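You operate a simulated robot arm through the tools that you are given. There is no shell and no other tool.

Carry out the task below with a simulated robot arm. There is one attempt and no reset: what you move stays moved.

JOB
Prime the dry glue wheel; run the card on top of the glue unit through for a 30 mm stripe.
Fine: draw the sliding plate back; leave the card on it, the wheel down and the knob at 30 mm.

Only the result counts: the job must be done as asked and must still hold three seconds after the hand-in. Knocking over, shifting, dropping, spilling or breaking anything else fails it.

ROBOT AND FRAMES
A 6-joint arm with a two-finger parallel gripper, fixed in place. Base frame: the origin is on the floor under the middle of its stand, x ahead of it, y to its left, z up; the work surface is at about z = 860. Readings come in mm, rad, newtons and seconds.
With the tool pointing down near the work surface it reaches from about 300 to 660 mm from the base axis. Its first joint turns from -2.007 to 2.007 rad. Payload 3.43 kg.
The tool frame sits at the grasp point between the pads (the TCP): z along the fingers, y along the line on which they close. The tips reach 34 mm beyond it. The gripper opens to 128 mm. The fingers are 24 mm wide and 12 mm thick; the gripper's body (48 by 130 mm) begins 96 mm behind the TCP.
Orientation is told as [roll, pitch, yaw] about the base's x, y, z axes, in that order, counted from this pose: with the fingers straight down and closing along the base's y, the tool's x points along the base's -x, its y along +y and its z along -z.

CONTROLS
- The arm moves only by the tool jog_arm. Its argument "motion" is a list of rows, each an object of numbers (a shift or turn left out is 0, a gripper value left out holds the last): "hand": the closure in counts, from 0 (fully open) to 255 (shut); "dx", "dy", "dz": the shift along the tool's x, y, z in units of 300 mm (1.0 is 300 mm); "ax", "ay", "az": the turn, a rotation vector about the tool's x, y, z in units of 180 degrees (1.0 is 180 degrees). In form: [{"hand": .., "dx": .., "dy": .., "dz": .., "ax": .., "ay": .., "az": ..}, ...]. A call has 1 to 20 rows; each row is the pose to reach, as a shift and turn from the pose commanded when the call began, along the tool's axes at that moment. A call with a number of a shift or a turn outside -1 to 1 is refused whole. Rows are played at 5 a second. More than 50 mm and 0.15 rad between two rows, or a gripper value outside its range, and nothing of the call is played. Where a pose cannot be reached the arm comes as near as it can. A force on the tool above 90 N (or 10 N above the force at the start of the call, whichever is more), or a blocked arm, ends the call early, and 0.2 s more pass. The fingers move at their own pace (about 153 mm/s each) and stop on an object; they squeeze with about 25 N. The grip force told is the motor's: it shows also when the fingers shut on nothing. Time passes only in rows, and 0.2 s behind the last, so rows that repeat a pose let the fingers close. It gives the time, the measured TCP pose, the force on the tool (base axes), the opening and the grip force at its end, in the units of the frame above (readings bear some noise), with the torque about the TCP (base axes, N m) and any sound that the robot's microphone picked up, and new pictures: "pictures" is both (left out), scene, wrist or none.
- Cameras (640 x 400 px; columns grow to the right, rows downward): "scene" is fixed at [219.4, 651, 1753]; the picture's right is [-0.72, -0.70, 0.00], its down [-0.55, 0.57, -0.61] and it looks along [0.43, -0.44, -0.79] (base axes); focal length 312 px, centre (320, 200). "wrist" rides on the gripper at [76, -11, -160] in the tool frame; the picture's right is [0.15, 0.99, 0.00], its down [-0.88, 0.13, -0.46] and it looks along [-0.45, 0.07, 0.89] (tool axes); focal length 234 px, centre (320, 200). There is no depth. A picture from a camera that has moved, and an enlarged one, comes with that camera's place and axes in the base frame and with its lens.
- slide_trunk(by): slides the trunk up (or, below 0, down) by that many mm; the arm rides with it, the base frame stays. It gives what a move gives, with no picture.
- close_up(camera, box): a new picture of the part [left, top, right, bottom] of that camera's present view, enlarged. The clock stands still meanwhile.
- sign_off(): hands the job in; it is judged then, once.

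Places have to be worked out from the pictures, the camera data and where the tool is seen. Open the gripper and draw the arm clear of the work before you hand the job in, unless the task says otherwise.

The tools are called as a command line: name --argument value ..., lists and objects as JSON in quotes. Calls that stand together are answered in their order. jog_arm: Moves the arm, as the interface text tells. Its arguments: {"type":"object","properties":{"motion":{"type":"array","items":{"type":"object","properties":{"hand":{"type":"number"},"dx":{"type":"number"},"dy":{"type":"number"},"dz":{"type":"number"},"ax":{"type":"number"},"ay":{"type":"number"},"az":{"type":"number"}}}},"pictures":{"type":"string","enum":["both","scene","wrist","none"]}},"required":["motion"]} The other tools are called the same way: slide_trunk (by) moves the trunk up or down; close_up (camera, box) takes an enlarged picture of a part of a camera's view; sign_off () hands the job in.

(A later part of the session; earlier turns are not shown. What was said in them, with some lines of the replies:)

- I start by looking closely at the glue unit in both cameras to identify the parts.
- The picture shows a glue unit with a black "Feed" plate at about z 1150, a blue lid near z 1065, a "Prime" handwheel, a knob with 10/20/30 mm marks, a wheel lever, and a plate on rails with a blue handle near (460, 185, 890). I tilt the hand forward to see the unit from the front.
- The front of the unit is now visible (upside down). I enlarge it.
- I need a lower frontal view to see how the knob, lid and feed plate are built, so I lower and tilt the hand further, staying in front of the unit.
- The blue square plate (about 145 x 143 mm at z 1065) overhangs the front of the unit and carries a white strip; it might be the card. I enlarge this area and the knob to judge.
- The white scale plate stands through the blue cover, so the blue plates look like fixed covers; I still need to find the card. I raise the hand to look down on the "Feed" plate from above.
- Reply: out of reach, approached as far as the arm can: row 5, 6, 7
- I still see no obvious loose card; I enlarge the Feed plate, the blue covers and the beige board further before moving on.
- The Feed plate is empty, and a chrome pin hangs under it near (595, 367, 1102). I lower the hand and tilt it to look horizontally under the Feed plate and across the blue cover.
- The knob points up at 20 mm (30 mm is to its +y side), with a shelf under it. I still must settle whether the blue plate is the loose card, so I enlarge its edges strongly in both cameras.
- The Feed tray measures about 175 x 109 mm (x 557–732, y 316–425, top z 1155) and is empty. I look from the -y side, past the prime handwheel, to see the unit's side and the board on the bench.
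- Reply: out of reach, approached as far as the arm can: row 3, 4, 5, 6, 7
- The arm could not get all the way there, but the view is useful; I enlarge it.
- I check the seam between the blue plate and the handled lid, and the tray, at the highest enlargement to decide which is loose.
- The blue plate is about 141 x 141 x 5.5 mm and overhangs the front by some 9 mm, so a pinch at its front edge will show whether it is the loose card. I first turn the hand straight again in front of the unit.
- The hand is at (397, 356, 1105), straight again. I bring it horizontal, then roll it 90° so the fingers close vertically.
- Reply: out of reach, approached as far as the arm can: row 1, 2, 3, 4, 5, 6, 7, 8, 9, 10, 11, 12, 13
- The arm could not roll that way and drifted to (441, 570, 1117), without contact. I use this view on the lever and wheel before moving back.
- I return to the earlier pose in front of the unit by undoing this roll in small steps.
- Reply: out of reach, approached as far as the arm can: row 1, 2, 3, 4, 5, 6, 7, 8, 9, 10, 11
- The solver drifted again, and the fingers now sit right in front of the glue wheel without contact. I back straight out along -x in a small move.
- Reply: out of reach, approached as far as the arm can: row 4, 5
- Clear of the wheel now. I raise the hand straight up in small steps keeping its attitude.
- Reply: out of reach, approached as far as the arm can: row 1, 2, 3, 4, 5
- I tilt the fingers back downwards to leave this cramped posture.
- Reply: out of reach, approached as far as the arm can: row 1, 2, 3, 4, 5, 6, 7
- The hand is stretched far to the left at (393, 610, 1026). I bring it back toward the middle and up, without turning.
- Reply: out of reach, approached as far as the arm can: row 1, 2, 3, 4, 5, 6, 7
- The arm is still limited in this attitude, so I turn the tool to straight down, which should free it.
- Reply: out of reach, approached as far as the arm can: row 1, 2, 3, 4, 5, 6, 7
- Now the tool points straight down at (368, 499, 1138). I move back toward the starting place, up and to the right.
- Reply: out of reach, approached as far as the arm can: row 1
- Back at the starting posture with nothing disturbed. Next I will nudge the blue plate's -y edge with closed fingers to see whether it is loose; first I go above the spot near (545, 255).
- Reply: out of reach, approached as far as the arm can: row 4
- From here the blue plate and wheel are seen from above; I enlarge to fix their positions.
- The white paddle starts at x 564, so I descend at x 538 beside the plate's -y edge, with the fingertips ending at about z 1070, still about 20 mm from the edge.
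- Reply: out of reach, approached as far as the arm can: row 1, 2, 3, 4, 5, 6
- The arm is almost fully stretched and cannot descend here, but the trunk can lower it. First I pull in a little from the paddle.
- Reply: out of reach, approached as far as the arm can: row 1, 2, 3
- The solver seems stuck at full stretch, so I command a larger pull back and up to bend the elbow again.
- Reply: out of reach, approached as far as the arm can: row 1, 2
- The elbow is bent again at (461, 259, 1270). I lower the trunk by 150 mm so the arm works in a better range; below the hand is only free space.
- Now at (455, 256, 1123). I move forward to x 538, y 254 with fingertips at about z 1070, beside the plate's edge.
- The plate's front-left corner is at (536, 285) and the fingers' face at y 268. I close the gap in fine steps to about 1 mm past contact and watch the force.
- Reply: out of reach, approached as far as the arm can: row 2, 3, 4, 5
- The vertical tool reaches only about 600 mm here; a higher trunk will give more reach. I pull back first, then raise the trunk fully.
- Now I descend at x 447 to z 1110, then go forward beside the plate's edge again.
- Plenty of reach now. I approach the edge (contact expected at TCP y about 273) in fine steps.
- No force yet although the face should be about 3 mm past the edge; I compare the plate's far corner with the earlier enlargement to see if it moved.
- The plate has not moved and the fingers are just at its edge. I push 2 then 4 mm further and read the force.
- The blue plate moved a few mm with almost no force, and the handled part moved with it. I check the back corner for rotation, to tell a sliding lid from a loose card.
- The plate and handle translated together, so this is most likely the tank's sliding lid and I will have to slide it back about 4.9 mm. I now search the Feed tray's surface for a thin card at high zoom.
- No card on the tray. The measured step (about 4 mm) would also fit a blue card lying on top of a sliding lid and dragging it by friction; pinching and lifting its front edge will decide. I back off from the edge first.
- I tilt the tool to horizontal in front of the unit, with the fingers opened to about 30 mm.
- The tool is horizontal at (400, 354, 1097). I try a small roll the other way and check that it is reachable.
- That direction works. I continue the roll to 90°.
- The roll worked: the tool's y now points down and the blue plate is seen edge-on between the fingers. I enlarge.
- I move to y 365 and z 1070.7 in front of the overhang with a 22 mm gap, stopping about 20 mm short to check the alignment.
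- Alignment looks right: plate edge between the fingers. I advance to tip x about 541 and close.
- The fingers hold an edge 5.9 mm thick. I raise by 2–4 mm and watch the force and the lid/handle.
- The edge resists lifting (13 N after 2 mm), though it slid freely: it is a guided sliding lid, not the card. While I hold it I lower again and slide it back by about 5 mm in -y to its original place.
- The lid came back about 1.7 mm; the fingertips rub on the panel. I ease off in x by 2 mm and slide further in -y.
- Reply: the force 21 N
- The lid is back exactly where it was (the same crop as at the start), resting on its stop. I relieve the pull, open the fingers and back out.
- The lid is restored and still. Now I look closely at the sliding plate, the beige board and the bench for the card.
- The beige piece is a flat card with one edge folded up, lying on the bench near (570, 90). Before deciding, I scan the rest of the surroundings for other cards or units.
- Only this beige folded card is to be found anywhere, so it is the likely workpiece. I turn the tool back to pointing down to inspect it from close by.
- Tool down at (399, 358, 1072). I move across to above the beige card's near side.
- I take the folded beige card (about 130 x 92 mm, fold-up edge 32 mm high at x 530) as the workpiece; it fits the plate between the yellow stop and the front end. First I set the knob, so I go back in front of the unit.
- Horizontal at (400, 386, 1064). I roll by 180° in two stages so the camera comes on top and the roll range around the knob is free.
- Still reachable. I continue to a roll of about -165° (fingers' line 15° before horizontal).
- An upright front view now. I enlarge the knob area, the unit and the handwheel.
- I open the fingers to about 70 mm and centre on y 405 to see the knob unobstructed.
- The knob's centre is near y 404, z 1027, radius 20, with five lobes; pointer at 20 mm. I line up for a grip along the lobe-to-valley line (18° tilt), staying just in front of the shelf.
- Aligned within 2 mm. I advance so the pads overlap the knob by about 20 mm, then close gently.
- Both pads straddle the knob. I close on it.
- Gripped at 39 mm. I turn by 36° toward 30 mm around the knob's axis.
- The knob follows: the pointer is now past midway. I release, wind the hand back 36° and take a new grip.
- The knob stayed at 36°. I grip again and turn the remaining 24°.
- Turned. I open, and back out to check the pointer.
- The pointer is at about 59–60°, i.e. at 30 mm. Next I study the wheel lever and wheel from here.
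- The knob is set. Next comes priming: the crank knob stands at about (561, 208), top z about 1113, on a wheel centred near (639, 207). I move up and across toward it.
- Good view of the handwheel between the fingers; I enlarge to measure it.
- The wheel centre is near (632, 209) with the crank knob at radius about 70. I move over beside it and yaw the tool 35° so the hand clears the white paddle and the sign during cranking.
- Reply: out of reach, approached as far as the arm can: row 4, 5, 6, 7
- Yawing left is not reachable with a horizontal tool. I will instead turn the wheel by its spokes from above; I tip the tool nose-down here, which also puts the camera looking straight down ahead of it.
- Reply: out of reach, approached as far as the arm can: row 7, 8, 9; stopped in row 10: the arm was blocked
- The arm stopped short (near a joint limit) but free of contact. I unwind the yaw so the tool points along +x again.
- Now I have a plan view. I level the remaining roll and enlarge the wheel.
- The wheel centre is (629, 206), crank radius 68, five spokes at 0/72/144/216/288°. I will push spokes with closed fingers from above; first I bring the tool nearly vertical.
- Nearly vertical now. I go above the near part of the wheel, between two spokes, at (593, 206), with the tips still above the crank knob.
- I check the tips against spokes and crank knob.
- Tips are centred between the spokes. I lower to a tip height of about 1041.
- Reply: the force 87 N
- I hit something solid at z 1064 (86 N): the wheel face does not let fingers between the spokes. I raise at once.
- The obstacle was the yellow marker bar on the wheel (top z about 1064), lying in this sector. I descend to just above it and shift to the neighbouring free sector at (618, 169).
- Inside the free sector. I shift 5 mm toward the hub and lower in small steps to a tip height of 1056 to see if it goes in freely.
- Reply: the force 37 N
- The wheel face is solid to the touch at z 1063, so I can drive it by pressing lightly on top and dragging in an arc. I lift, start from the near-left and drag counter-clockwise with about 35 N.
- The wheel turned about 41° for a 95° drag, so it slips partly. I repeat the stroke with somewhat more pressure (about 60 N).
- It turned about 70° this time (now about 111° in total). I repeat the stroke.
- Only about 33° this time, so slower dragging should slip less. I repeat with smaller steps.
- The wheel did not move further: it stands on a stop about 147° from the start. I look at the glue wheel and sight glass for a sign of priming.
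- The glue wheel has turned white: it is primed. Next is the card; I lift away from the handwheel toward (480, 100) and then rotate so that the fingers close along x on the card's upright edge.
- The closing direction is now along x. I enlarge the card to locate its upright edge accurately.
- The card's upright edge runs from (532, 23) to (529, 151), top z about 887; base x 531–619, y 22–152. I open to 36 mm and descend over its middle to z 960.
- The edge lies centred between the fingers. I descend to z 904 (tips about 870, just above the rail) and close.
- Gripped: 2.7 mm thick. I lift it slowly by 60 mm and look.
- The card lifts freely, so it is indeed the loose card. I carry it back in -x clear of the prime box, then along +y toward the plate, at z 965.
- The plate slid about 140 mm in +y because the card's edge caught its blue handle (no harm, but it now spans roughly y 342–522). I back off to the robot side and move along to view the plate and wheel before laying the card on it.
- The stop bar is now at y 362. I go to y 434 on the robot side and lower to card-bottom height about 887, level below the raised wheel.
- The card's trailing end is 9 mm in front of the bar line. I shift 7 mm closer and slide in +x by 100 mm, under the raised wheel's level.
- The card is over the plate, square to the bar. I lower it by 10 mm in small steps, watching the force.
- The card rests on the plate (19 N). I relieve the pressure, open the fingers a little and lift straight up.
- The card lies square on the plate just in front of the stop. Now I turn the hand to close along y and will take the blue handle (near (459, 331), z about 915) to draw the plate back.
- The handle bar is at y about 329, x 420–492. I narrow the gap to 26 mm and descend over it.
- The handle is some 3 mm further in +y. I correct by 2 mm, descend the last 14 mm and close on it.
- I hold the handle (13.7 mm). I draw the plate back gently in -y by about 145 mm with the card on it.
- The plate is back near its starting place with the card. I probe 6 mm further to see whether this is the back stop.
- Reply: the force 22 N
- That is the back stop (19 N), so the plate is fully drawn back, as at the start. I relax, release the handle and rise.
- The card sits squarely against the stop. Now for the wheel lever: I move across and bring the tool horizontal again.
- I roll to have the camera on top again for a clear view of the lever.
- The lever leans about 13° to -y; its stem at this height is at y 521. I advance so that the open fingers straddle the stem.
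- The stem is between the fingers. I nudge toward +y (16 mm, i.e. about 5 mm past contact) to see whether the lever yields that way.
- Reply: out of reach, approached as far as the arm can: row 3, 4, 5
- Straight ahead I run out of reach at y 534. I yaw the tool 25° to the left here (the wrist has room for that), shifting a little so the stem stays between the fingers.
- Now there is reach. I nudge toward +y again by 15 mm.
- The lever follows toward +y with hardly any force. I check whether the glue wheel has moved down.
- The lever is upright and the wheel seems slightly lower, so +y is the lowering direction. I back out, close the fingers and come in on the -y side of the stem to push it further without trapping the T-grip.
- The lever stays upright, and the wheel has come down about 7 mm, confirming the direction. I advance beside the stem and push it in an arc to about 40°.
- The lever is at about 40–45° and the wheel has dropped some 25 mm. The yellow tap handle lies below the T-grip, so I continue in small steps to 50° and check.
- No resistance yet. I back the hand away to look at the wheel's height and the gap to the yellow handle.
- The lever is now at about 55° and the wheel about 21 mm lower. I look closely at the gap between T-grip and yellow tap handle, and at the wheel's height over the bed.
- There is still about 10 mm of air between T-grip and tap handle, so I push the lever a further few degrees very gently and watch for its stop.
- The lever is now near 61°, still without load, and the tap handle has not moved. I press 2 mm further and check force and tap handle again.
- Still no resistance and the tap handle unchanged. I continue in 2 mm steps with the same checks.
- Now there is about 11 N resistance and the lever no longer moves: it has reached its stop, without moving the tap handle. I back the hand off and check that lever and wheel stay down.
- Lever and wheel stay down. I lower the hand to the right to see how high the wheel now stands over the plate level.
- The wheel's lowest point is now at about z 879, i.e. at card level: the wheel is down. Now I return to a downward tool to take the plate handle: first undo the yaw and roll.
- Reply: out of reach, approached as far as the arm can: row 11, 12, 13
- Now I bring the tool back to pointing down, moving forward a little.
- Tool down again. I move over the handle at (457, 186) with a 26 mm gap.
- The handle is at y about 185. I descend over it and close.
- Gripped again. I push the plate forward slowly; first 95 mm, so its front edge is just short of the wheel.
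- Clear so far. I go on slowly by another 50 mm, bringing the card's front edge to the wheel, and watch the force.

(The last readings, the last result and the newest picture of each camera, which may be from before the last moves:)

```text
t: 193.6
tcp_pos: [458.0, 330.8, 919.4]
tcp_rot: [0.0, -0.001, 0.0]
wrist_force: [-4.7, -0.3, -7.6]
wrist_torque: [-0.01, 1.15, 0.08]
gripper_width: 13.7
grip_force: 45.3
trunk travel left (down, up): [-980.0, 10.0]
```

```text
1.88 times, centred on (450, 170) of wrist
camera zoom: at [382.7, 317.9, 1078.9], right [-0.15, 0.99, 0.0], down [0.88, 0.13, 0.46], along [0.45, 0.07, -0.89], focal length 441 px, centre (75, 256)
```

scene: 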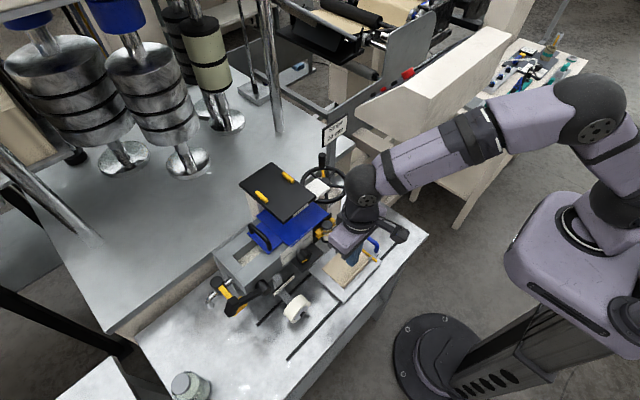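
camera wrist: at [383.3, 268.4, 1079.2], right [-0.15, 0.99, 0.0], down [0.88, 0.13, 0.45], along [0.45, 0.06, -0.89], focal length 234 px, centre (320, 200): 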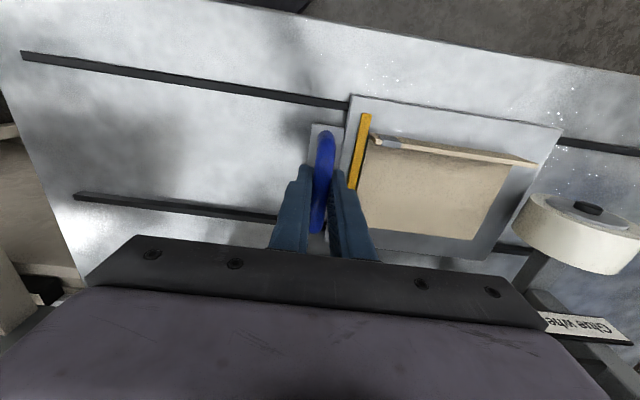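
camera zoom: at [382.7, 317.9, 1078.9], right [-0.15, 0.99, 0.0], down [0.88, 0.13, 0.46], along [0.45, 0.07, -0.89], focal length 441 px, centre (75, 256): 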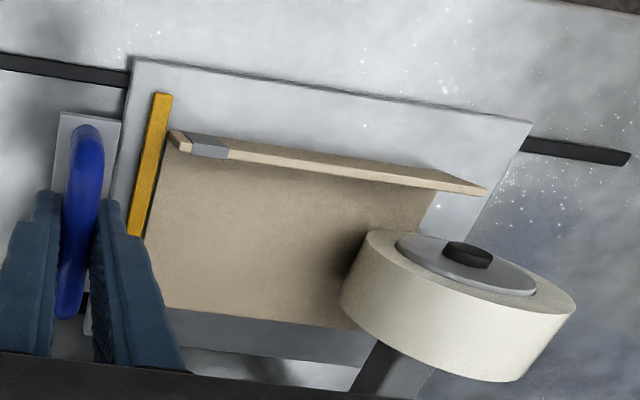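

The card's front is under the wheel and the push remains easy. I continue to handle y 400.

jog_arm --motion '[{"dy": 0.02}, {"dy": 0.045}, {"dy": 0.07}, {"dy": 0.095}, {"dy": 0.12}, {"dy": 0.145}, {"dy": 0.17}, {"dy": 0.195}, {"dy": 0.215}, {"dy": 0.23}, {"dy": 0.23}]' --pictures "wrist"

close_up --camera "scene" --box '[260, 240, 360, 330]'

close_up --camera "wrist" --box '[280, 80, 620, 260]'

```text
t: 196.0
tcp_pos: [458.3, 400.5, 919.4]
tcp_rot: [0.001, 0.0, 0.0]
wrist_force: [-9.1, 0.7, 2.5]
wrist_torque: [-0.05, 0.47, 0.13]
gripper_width: 13.5
grip_force: 44.8
trunk travel left (down, up): [-980.0, 10.0]
camera wrist: at [382.6, 386.9, 1078.9], right [-0.15, 0.99, 0.0], down [0.88, 0.13, 0.46], along [0.45, 0.07, -0.89], focal length 234 px, centre (320, 200)
```

wrist: 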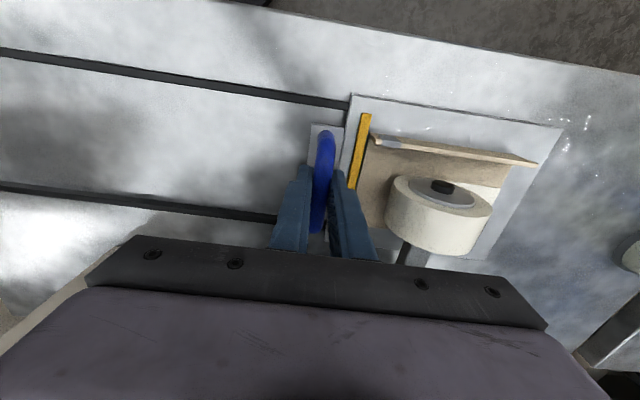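

```text
4.44 times, centred on (310, 285) of scene
camera zoom: at [219.4, 651.0, 1753.0], right [-0.72, -0.7, 0.0], down [-0.55, 0.57, -0.61], along [0.43, -0.44, -0.79], focal length 1385 px, centre (364, -178)
```

zoom: 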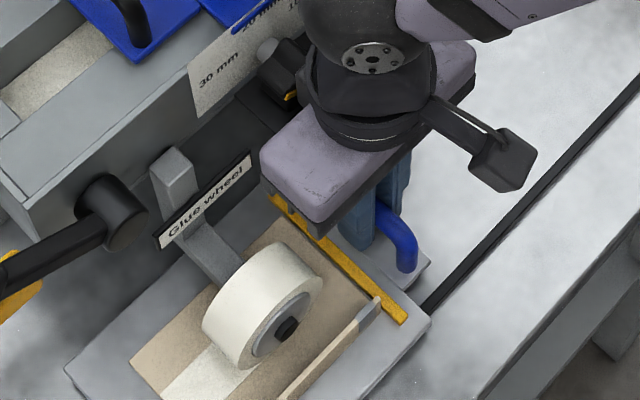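

```text
1.88 times, centred on (450, 170) of wrist
camera zoom: at [382.6, 386.9, 1078.9], right [-0.15, 0.99, 0.0], down [0.88, 0.13, 0.46], along [0.45, 0.07, -0.89], focal length 441 px, centre (75, 256)
```

zoom: 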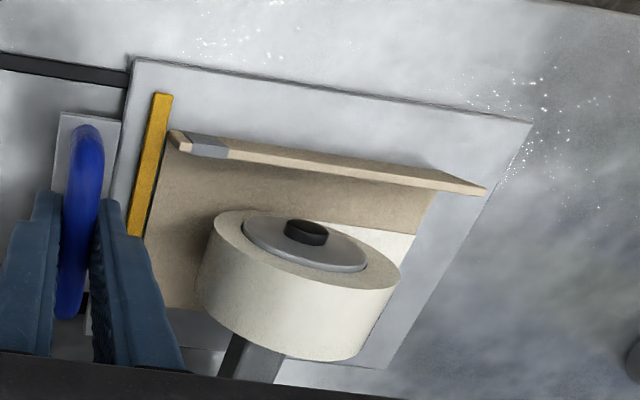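

A white glue stripe is being laid on the card. I push to handle y 414, then will regrip at the handle's near end so the fingers clear the wheel.

jog_arm --motion '[{"dy": 0.02}, {"dy": 0.045}, {"dy": 0.045}, {"dy": 0.045, "hand": 235}, {"dy": 0.045, "hand": 203}, {"dy": 0.045, "hand": 203}, {"dy": 0.045, "dz": -0.08}, {"dy": 0.045, "dz": -0.17}, {"dx": 0.05, "dy": 0.045, "dz": -0.17}, {"dx": 0.093, "dy": 0.045, "dz": -0.17}, {"dx": 0.093, "dy": 0.045, "dz": -0.17}]' --pictures "wrist"

close_up --camera "wrist" --box '[240, 80, 560, 260]'

```text
t: 198.4
tcp_pos: [428.5, 413.9, 971.4]
tcp_rot: [0.001, 0.001, 0.0]
wrist_force: [-0.7, 0.7, 0.9]
wrist_torque: [-0.01, 0.02, 0.01]
gripper_width: 25.9
grip_force: 0.0
trunk travel left (down, up): [-980.0, 10.0]
camera wrist: at [354.2, 400.8, 1130.7], right [-0.15, 0.99, 0.0], down [0.88, 0.13, 0.46], along [0.45, 0.07, -0.89], focal length 234 px, centre (320, 200)
```

wrist: 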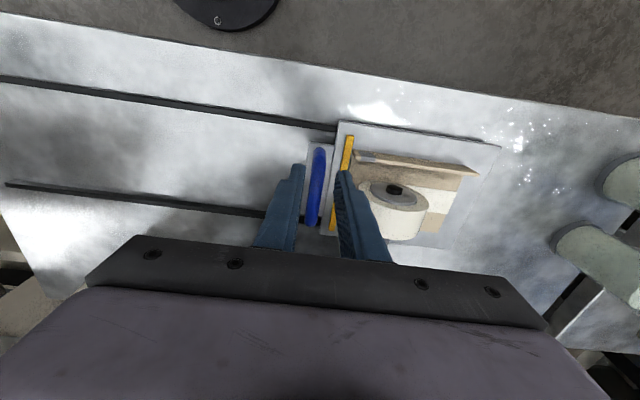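

```text
2.00 times, centred on (400, 170) of wrist
camera zoom: at [354.2, 400.8, 1130.7], right [-0.15, 0.99, 0.0], down [0.88, 0.13, 0.46], along [0.45, 0.07, -0.89], focal length 468 px, centre (160, 260)
```

zoom: 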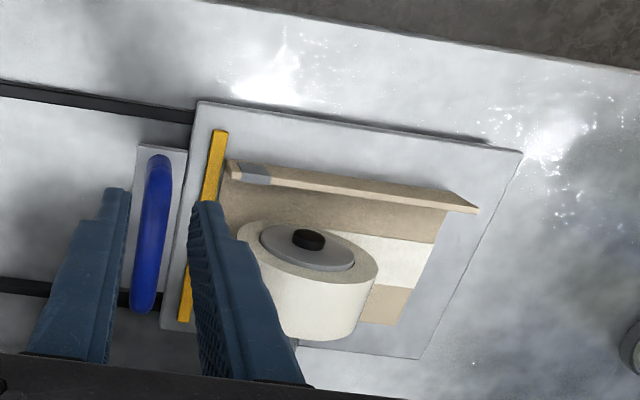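

I descend at the near end of the handle and grip again.

jog_arm --motion '[{"dz": 0.08, "dy": -0.002}, {"dz": 0.14, "dy": -0.002}, {"dz": 0.172, "dy": -0.002}, {"dz": 0.172, "dy": -0.002}, {"dz": 0.172, "dy": -0.002, "hand": 230}, {"dz": 0.172, "dy": -0.002, "hand": 255}, {"dz": 0.172, "dy": -0.002, "hand": 255}]' --pictures "wrist"

close_up --camera "wrist" --box '[240, 80, 560, 260]'

```text
t: 200.0
tcp_pos: [428.0, 413.0, 917.4]
tcp_rot: [-0.001, 0.001, 0.001]
wrist_force: [-0.7, -0.1, -2.3]
wrist_torque: [0.41, 0.15, 0.01]
gripper_width: 14.0
grip_force: 44.8
trunk travel left (down, up): [-980.0, 10.0]
camera wrist: at [353.3, 401.2, 1077.0], right [-0.15, 0.99, 0.0], down [0.88, 0.13, 0.45], along [0.45, 0.06, -0.89], focal length 234 px, centre (320, 200)
```

wrist: 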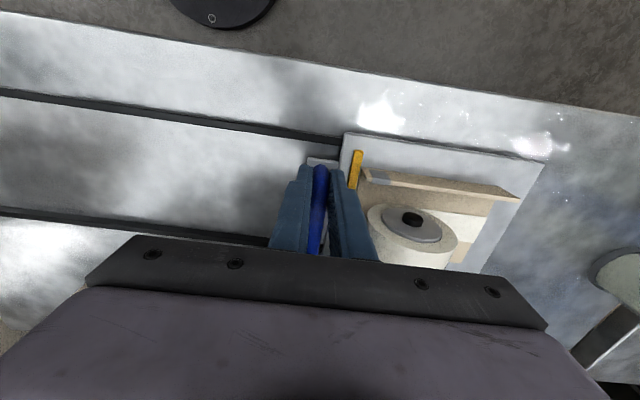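

```text
2.00 times, centred on (400, 170) of wrist
camera zoom: at [353.3, 401.2, 1077.0], right [-0.15, 0.99, 0.0], down [0.88, 0.13, 0.45], along [0.45, 0.06, -0.89], focal length 468 px, centre (160, 260)
```

zoom: 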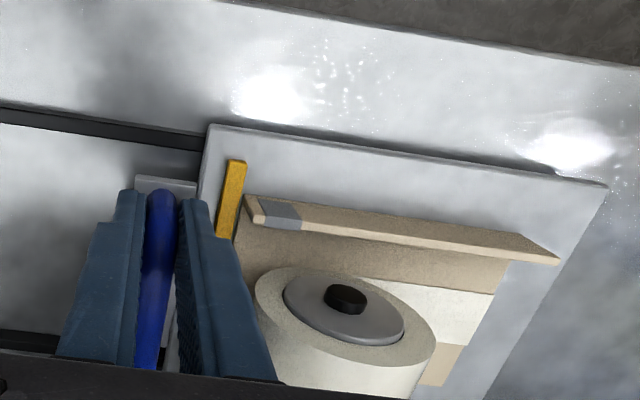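

Gripped. I push on in small steps toward handle y 443, watching side forces near the wheel.

jog_arm --motion '[{"dy": 0.015}, {"dy": 0.03}, {"dy": 0.045}, {"dy": 0.06}, {"dy": 0.06}]' --pictures "wrist"

close_up --camera "wrist" --box '[240, 80, 560, 260]'

close_up --camera "scene" --box '[250, 260, 350, 345]'

```text
t: 201.2
tcp_pos: [426.9, 430.9, 918.4]
tcp_rot: [-0.004, 0.002, 0.0]
wrist_force: [-9.5, 0.1, -14.0]
wrist_torque: [0.73, -1.02, -0.05]
gripper_width: 13.7
grip_force: 44.8
trunk travel left (down, up): [-980.0, 10.0]
camera wrist: at [353.5, 419.1, 1077.1], right [-0.15, 0.99, 0.0], down [0.88, 0.13, 0.45], along [0.45, 0.06, -0.89], focal length 234 px, centre (320, 200)
```

wrist: 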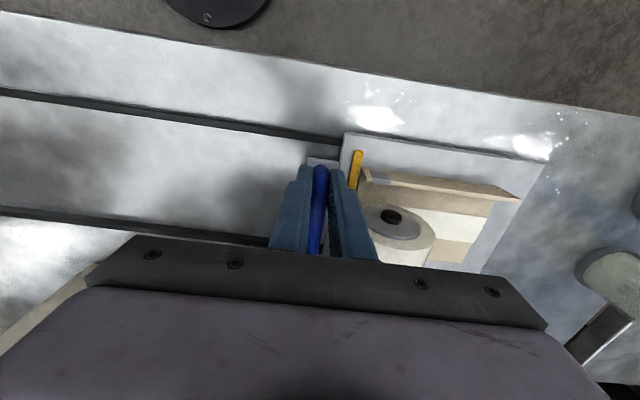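

```text
2.00 times, centred on (400, 170) of wrist
camera zoom: at [353.5, 419.1, 1077.1], right [-0.15, 0.99, 0.0], down [0.88, 0.13, 0.45], along [0.45, 0.06, -0.89], focal length 468 px, centre (160, 260)
```

zoom: 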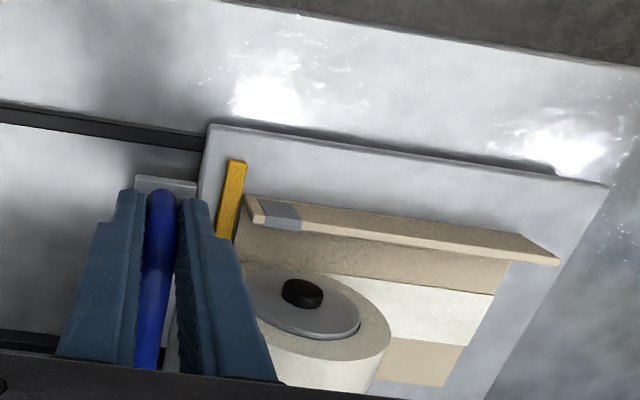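

```text
4.71 times, centred on (300, 302) of scene
camera zoom: at [219.4, 651.0, 1753.0], right [-0.72, -0.7, 0.0], down [-0.55, 0.57, -0.61], along [0.43, -0.44, -0.79], focal length 1466 px, centre (414, -282)
```

zoom: 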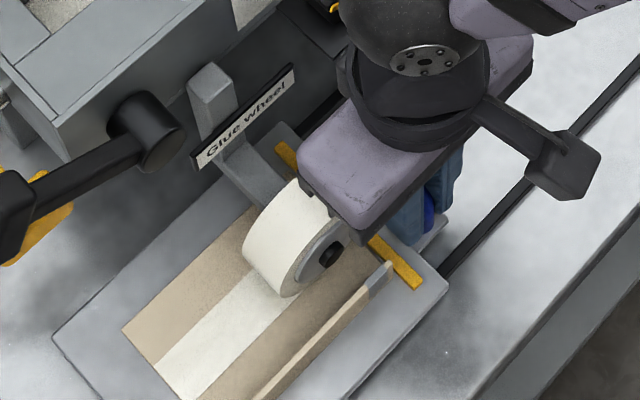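

The stripe covers most of the card; the stop bar is now close to the wheel. I try a few millimetres more to find the forward stop.

jog_arm --motion '[{"dy": 0.007}, {"dy": 0.014}, {"dy": 0.02}, {"dy": 0.02}]' --pictures "none"

close_up --camera "scene" --box '[250, 260, 350, 345]'

close_up --camera "wrist" --box '[240, 80, 560, 260]'

```text
t: 202.2
tcp_pos: [428.4, 437.1, 916.8]
tcp_rot: [-0.003, 0.003, 0.0]
wrist_force: [-12.2, -0.1, -19.2]
wrist_torque: [0.89, -0.02, -0.1]
gripper_width: 13.9
grip_force: 44.7
trunk travel left (down, up): [-980.0, 10.0]
```

```text
4.71 times, centred on (300, 302) of scene
camera zoom: at [219.4, 651.0, 1753.0], right [-0.72, -0.7, 0.0], down [-0.55, 0.57, -0.61], along [0.43, -0.44, -0.79], focal length 1466 px, centre (414, -282)
```

zoom: 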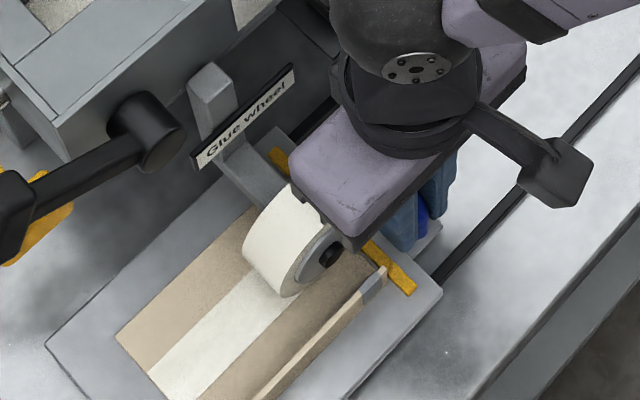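

```text
2.00 times, centred on (400, 170) of wrist
camera zoom: at [353.6, 424.2, 1077.2], right [-0.15, 0.99, 0.0], down [0.88, 0.13, 0.45], along [0.45, 0.06, -0.89], focal length 468 px, centre (160, 260)
```

zoom: 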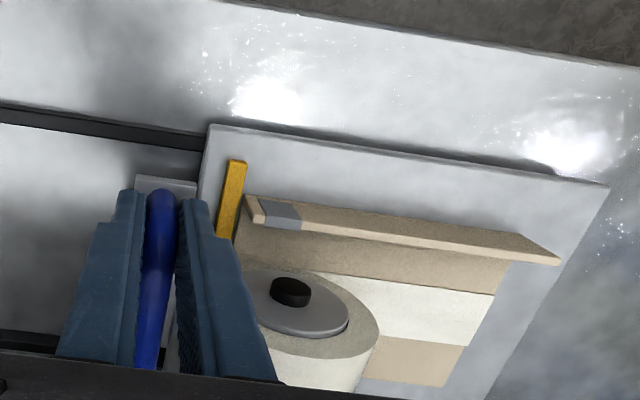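

Still moving freely. I go 6 mm further and read the force.

jog_arm --motion '[{"dy": 0.007}, {"dy": 0.014}, {"dy": 0.02}, {"dy": 0.02}]' --pictures "none"

close_up --camera "scene" --box '[270, 270, 340, 330]'

close_up --camera "wrist" --box '[300, 140, 460, 260]'

```text
t: 203.2
tcp_pos: [429.1, 442.3, 917.7]
tcp_rot: [-0.003, 0.003, -0.003]
wrist_force: [-12.2, -1.0, -15.3]
wrist_torque: [0.76, 1.02, -0.06]
gripper_width: 13.5
grip_force: 45.3
trunk travel left (down, up): [-980.0, 10.0]
```

```text
6.67 times, centred on (305, 300) of scene
camera zoom: at [219.4, 651.0, 1753.0], right [-0.72, -0.7, 0.0], down [-0.55, 0.57, -0.61], along [0.43, -0.44, -0.79], focal length 2077 px, centre (420, -467)
```

zoom: 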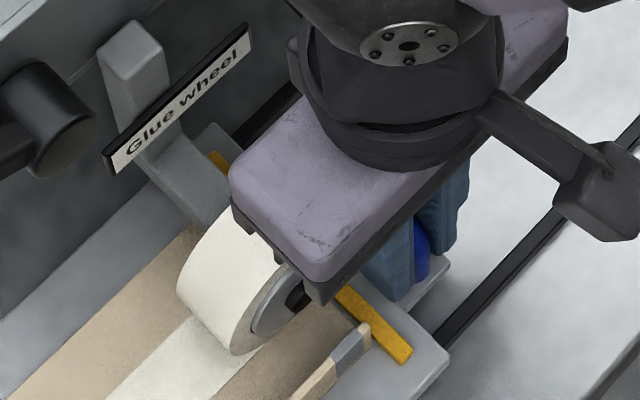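

```text
3.33 times, centred on (380, 200) of wrist
camera zoom: at [353.7, 430.5, 1077.3], right [-0.15, 0.99, 0.0], down [0.88, 0.13, 0.45], along [0.45, 0.06, -0.89], focal length 781 px, centre (120, 200)
```

zoom: 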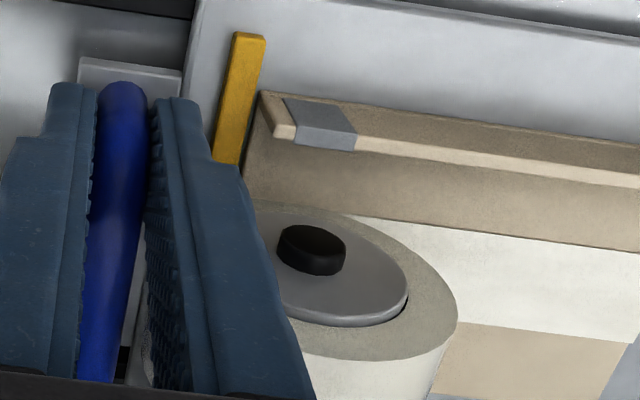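

93 % of the card is striped; no forward stop felt yet. I try 5 mm more to find the end of travel, still with a clear gap to the wheel cap.

jog_arm --motion '[{"dy": 0.006}, {"dy": 0.012}, {"dy": 0.017}, {"dy": 0.017}]' --pictures "none"

close_up --camera "wrist" --box '[300, 140, 460, 260]'

```text
t: 204.2
tcp_pos: [428.8, 447.8, 916.5]
tcp_rot: [-0.003, 0.002, -0.001]
wrist_force: [-15.3, -0.8, -14.6]
wrist_torque: [0.68, 0.89, -0.06]
gripper_width: 13.6
grip_force: 44.9
trunk travel left (down, up): [-980.0, 10.0]
```

```text
3.33 times, centred on (380, 200) of wrist
camera zoom: at [353.6, 436.1, 1077.2], right [-0.15, 0.99, 0.0], down [0.88, 0.13, 0.45], along [0.45, 0.06, -0.89], focal length 781 px, centre (120, 200)
```

zoom: 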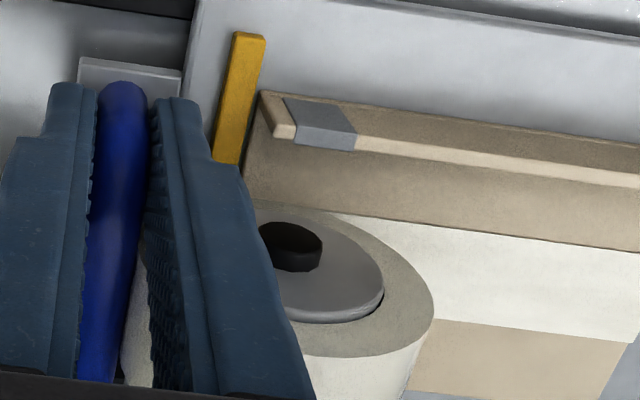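

The stripe should now reach nearly the whole length. I draw the plate back slowly, first 70 mm, checking that the card stays put.

jog_arm --motion '[{"dy": -0.015}, {"dy": -0.035}, {"dy": -0.06}, {"dy": -0.085}, {"dy": -0.11}, {"dy": -0.135}, {"dy": -0.16}, {"dy": -0.185}, {"dy": -0.21}, {"dy": -0.235}, {"dy": -0.235}]' --pictures "wrist"

close_up --camera "wrist" --box '[260, 100, 560, 260]'

close_up --camera "scene" --box '[260, 240, 360, 330]'

```text
t: 206.6
tcp_pos: [430.0, 378.0, 918.2]
tcp_rot: [-0.003, 0.001, 0.0]
wrist_force: [-17.5, -1.0, -7.6]
wrist_torque: [0.58, 1.19, -0.06]
gripper_width: 14.1
grip_force: 44.7
trunk travel left (down, up): [-980.0, 10.0]
camera wrist: at [353.6, 365.7, 1077.4], right [-0.15, 0.99, 0.0], down [0.88, 0.13, 0.45], along [0.45, 0.06, -0.89], focal length 234 px, centre (320, 200)
```

wrist: 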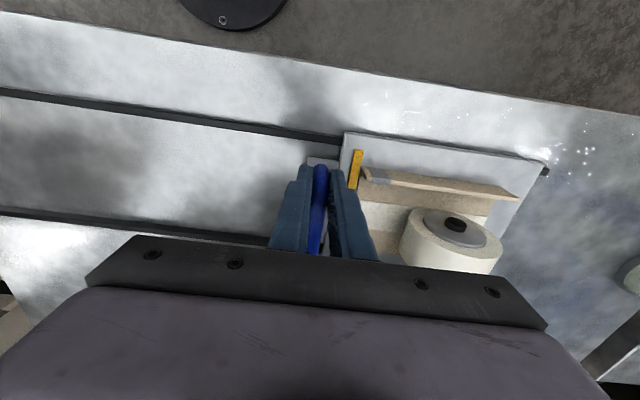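

```text
2.13 times, centred on (410, 180) of wrist
camera zoom: at [353.6, 365.7, 1077.4], right [-0.15, 0.99, 0.0], down [0.88, 0.13, 0.45], along [0.45, 0.06, -0.89], focal length 500 px, centre (128, 243)
```

zoom: 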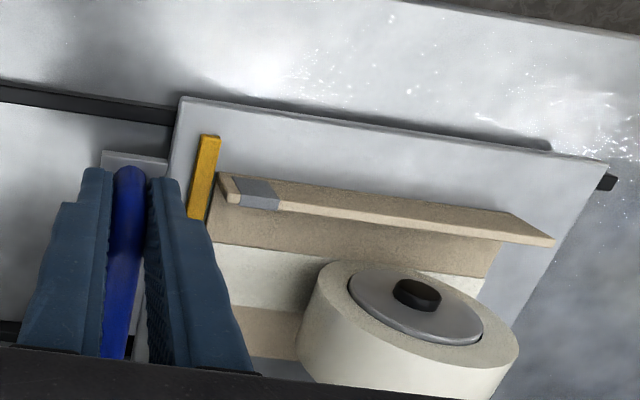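

```text
4.44 times, centred on (310, 285) of scene
camera zoom: at [219.4, 651.0, 1753.0], right [-0.72, -0.7, 0.0], down [-0.55, 0.57, -0.61], along [0.43, -0.44, -0.79], focal length 1385 px, centre (364, -178)
```

zoom: 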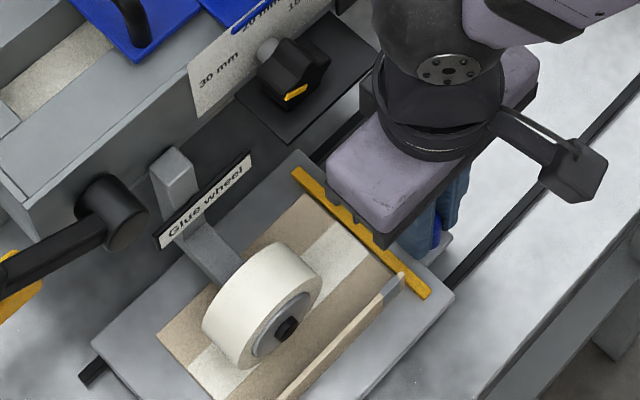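

The stripe now runs the full length of the card and the card stays against the stop. I draw the plate the rest of the way back.

jog_arm --motion '[{"dy": -0.025}, {"dy": -0.06}, {"dy": -0.1}, {"dy": -0.14}, {"dy": -0.18}, {"dy": -0.22}, {"dy": -0.26}, {"dy": -0.3}, {"dy": -0.34}, {"dy": -0.38}, {"dy": -0.42}, {"dy": -0.46}, {"dy": -0.5}, {"dy": -0.54}, {"dy": -0.575}, {"dy": -0.605}, {"dy": -0.63}, {"dy": -0.648}, {"dy": -0.648}]' --pictures "wrist"

close_up --camera "wrist" --box '[260, 100, 560, 260]'

close_up --camera "scene" --box '[270, 200, 400, 320]'

```text
t: 210.6
tcp_pos: [429.2, 185.0, 918.2]
tcp_rot: [-0.003, 0.002, 0.0]
wrist_force: [-13.5, 9.9, -14.5]
wrist_torque: [0.66, 1.01, -0.02]
gripper_width: 13.6
grip_force: 45.0
trunk travel left (down, up): [-980.0, 10.0]
camera wrist: at [354.2, 172.6, 1078.0], right [-0.15, 0.99, 0.0], down [0.88, 0.13, 0.45], along [0.45, 0.06, -0.89], focal length 234 px, centre (320, 200)
```

wrist: 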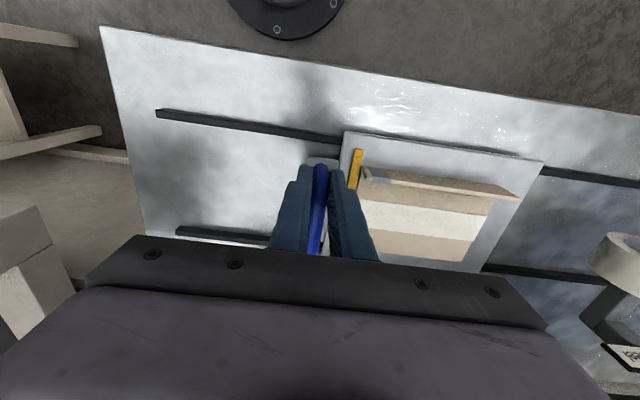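

```text
2.13 times, centred on (410, 180) of wrist
camera zoom: at [354.2, 172.6, 1078.0], right [-0.15, 0.99, 0.0], down [0.88, 0.13, 0.45], along [0.45, 0.06, -0.89], focal length 500 px, centre (128, 243)
```

zoom: 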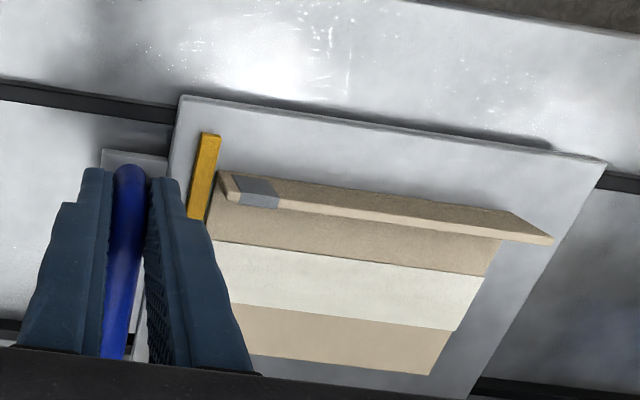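

```text
3.33 times, centred on (335, 260) of scene
camera zoom: at [219.4, 651.0, 1753.0], right [-0.72, -0.7, 0.0], down [-0.55, 0.57, -0.61], along [0.43, -0.44, -0.79], focal length 1039 px, centre (270, 0)
```

zoom: 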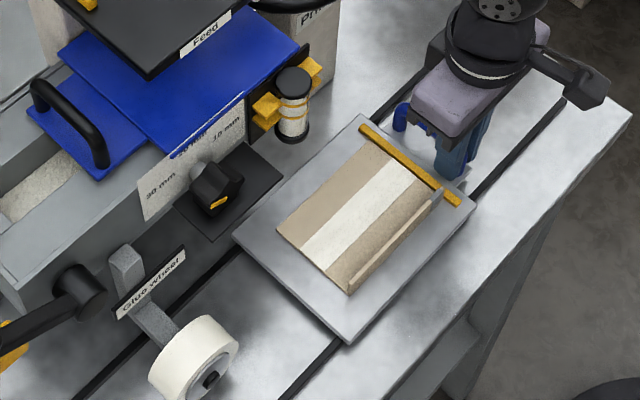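

The plate is on its back stop with the striped card on it. I ease off, release the handle and rise clear.

jog_arm --motion '[{"dy": 0.006}, {"dy": 0.006, "hand": 240}, {"dy": 0.006, "hand": 215}, {"dy": 0.006, "hand": 205}, {"dy": 0.006, "hand": 205}, {"dy": 0.006, "dz": -0.06}, {"dy": 0.006, "dz": -0.16}, {"dy": 0.006, "dz": -0.3}, {"dy": 0.006, "dz": -0.45}, {"dy": 0.006, "dz": -0.55}, {"dy": 0.006, "dz": -0.55}]'

close_up --camera "scene" --box '[200, 150, 400, 330]'

close_up --camera "scene" --box '[254, 211, 270, 223]'

```text
t: 213.0
tcp_pos: [433.5, 184.1, 1086.4]
tcp_rot: [-0.003, 0.0, -0.001]
wrist_force: [0.4, 0.9, 0.9]
wrist_torque: [-0.01, 0.01, 0.0]
gripper_width: 24.9
grip_force: 0.0
trunk travel left (down, up): [-980.0, 10.0]
camera wrist: at [357.5, 172.2, 1245.5], right [-0.15, 0.99, 0.0], down [0.88, 0.13, 0.46], along [0.45, 0.07, -0.89], focal length 234 px, centre (320, 200)
```

scene: 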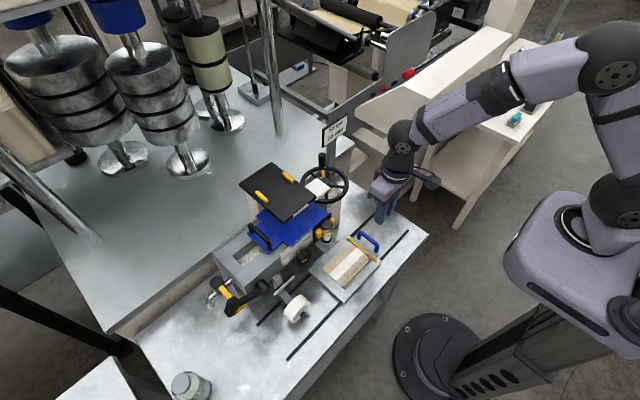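
wrist: 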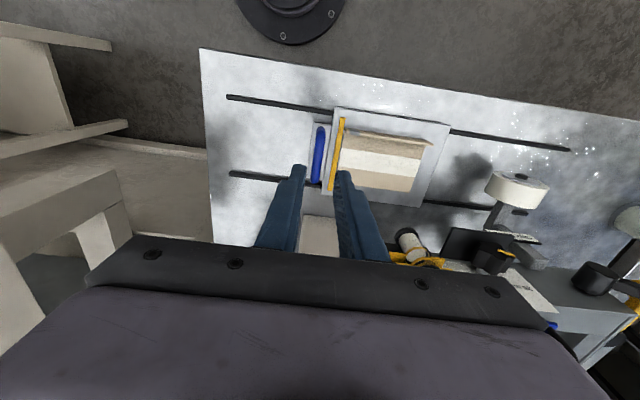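

```text
2.22 times, centred on (300, 240) of scene
camera zoom: at [219.4, 651.0, 1753.0], right [-0.72, -0.7, 0.0], down [-0.55, 0.57, -0.61], along [0.43, -0.44, -0.79], focal length 692 px, centre (364, 111)
```

zoom: 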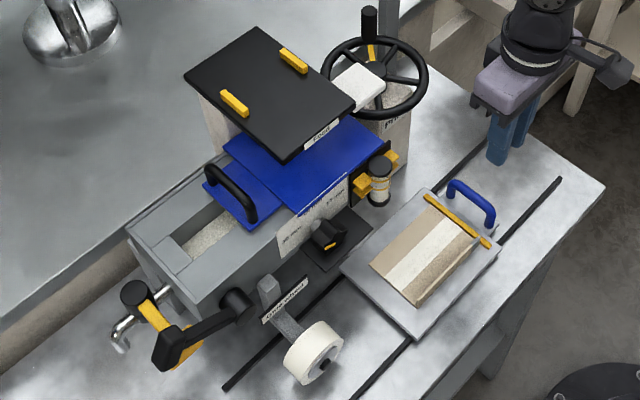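

```text
16.00 times, centred on (262, 217) of scene
camera zoom: at [219.4, 651.0, 1753.0], right [-0.72, -0.7, 0.0], down [-0.55, 0.57, -0.61], along [0.43, -0.44, -0.79], focal length 4985 px, centre (1248, -72)
```

zoom: 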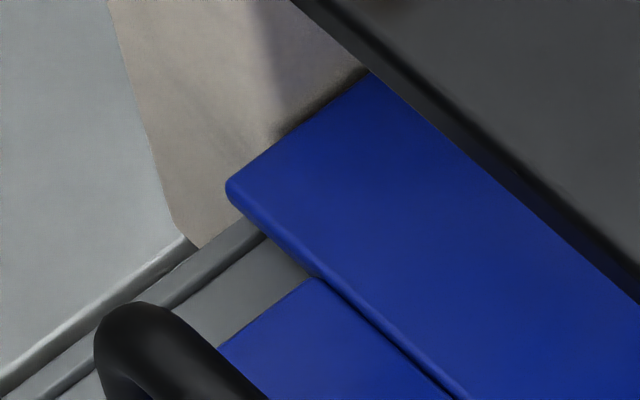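

Everything looks in order and the lid is at its original place. I compare the tap, lever, knob, vial and Feed paddle with the first pictures.

close_up --camera "scene" --box '[180, 220, 340, 320]'

close_up --camera "scene" --box '[200, 150, 360, 250]'

close_up --camera "wrist" --box '[280, 80, 600, 280]'

close_up --camera "scene" --box '[270, 230, 330, 270]'

```text
4.00 times, centred on (260, 270) of scene
camera zoom: at [219.4, 651.0, 1753.0], right [-0.72, -0.7, 0.0], down [-0.55, 0.57, -0.61], along [0.43, -0.44, -0.79], focal length 1246 px, centre (560, -80)
```

zoom: 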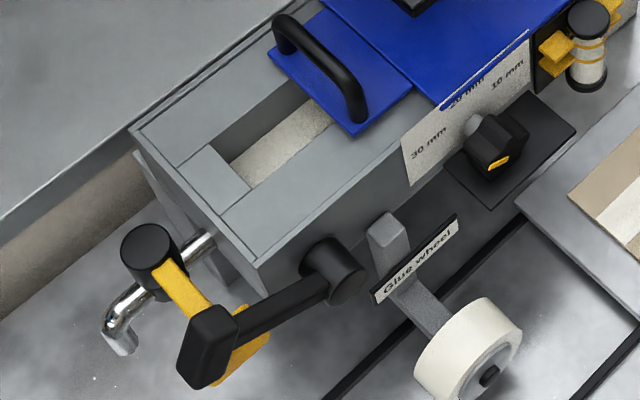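

```text
4.00 times, centred on (280, 200) of scene
camera zoom: at [219.4, 651.0, 1753.0], right [-0.72, -0.7, 0.0], down [-0.55, 0.57, -0.61], along [0.43, -0.44, -0.79], focal length 1246 px, centre (480, 200)
```

zoom: 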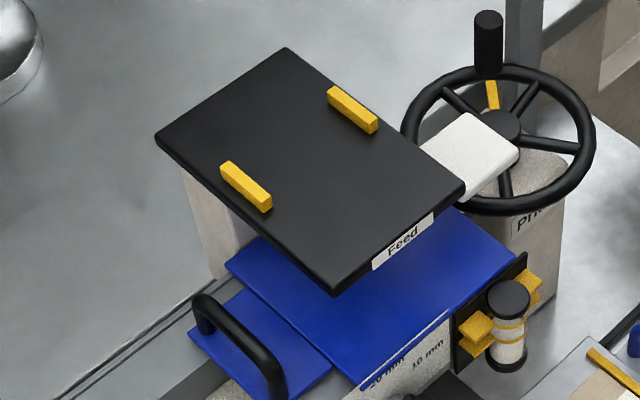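

```text
2.00 times, centred on (440, 180) of wrist
camera zoom: at [357.5, 172.2, 1245.5], right [-0.15, 0.99, 0.0], down [0.88, 0.13, 0.46], along [0.45, 0.07, -0.89], focal length 468 px, centre (80, 240)
```

zoom: 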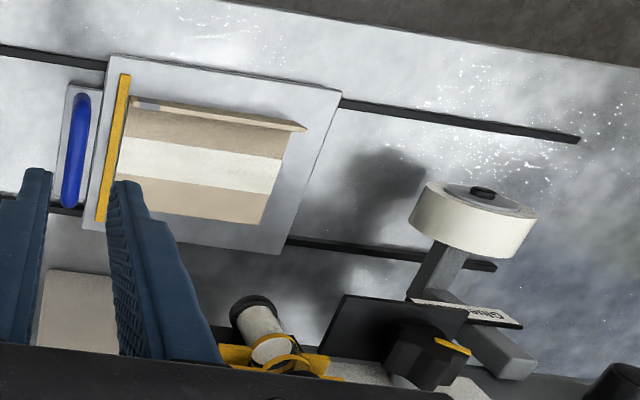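

```text
10.00 times, centred on (300, 250) of scene
camera zoom: at [219.4, 651.0, 1753.0], right [-0.72, -0.7, 0.0], down [-0.55, 0.57, -0.61], along [0.43, -0.44, -0.79], focal length 3116 px, centre (520, -300)
```

zoom: 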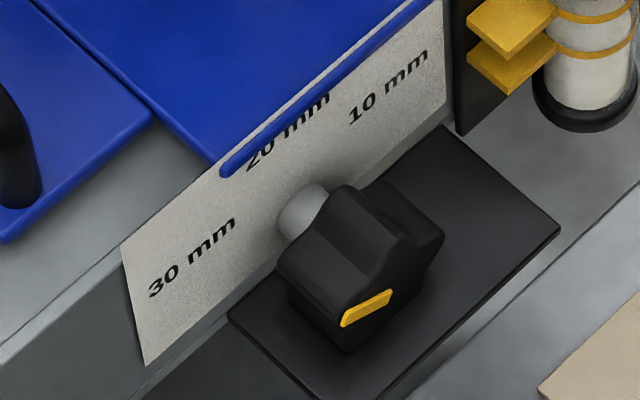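

All as required: knob at 30 mm, wheel down, striped card on the drawn-back plate, tap, lid, vial and Feed paddle unmoved. I open the gripper and draw the arm clear.

jog_arm --motion '[{"dz": -0.1, "hand": 100}, {"dx": 0.06, "dz": -0.22, "hand": 0}, {"dx": 0.12, "dz": -0.34}, {"dx": 0.18, "dz": -0.46}, {"dx": 0.2, "dz": -0.52}, {"dx": 0.2, "dz": -0.52}, {"dx": 0.2, "dz": -0.52}]'

close_up --camera "scene" --box '[200, 150, 420, 330]'

```text
t: 214.6
tcp_pos: [371.7, 182.7, 1239.0]
tcp_rot: [-0.001, 0.0, 0.001]
wrist_force: [-0.4, -0.1, -0.2]
wrist_torque: [0.03, -0.01, -0.02]
gripper_width: 128.0
grip_force: 0.0
trunk travel left (down, up): [-980.0, 10.0]
camera wrist: at [295.9, 169.4, 1398.4], right [-0.15, 0.99, 0.0], down [0.88, 0.13, 0.46], along [0.45, 0.07, -0.89], focal length 234 px, centre (320, 200)
```

scene: 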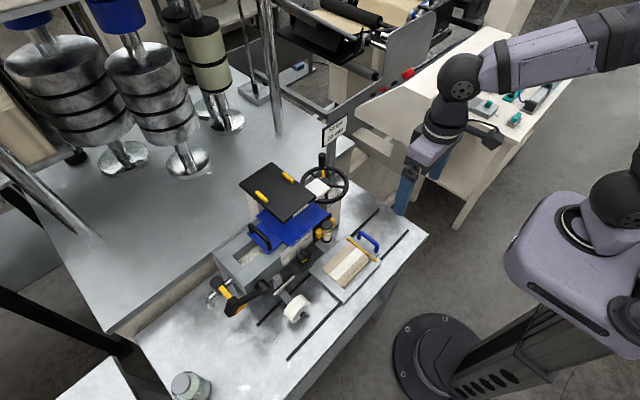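
wrist: 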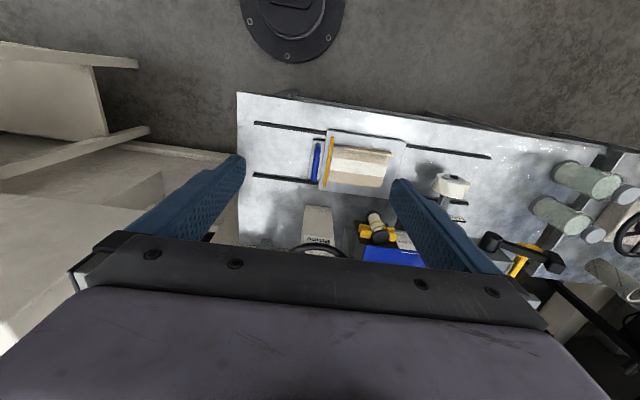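

```text
2.22 times, centred on (310, 240) of scene
camera zoom: at [219.4, 651.0, 1753.0], right [-0.72, -0.7, 0.0], down [-0.55, 0.57, -0.61], along [0.43, -0.44, -0.79], focal length 692 px, centre (342, 111)
```

zoom: 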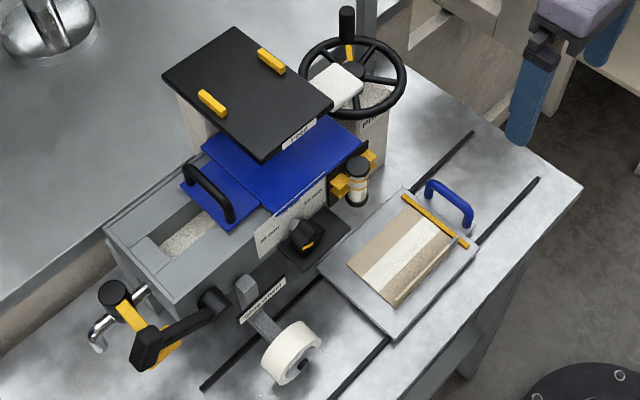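

The wheel is primed and down, the knob points to 30 mm, and the plate is fully drawn back with the striped card on it. The gripper is open and the arm is clear, so I hand the job in.

sign_off

```text
The job is handed in.
```

The job is done and handed in; the judging result has not come back. Where things stand:

- **Prime:** I turned the Prime handwheel about 150° to its stop, and the glue wheel went from black to white.
- **Stripe:** The card carries a white glue stripe along its full length. I ran it with the wheel down and the knob at 30 mm.
- **Final state:** The plate is fully back on its rear stop with the card on it. The wheel lever is down and the knob points to 30 mm. The gripper is open and the arm is clear.

These points could matter for the judging:

- **Which card:** I found no loose card on top of the unit itself. I used the only card I could find, the beige one with a folded-up edge lying on the bench beside it.
- **Lid:** While checking whether the blue plate was the card, I slid the tank lid about 5 mm. I pushed it back onto its stop, and the pictures match the original position.
- **Handwheel contact:** While working out how to turn the handwheel I pressed on the wheel and its yellow marker bar with up to about 86 N. I saw no damage.
- **Plate:** When I first carried the card over, its edge caught the blue handle and pushed the plate about 150 mm forward. I laid the card on it there and drew it back before running the stripe.

The sign on the machine still reads "Stripe 20 mm"; I followed your 30 mm.
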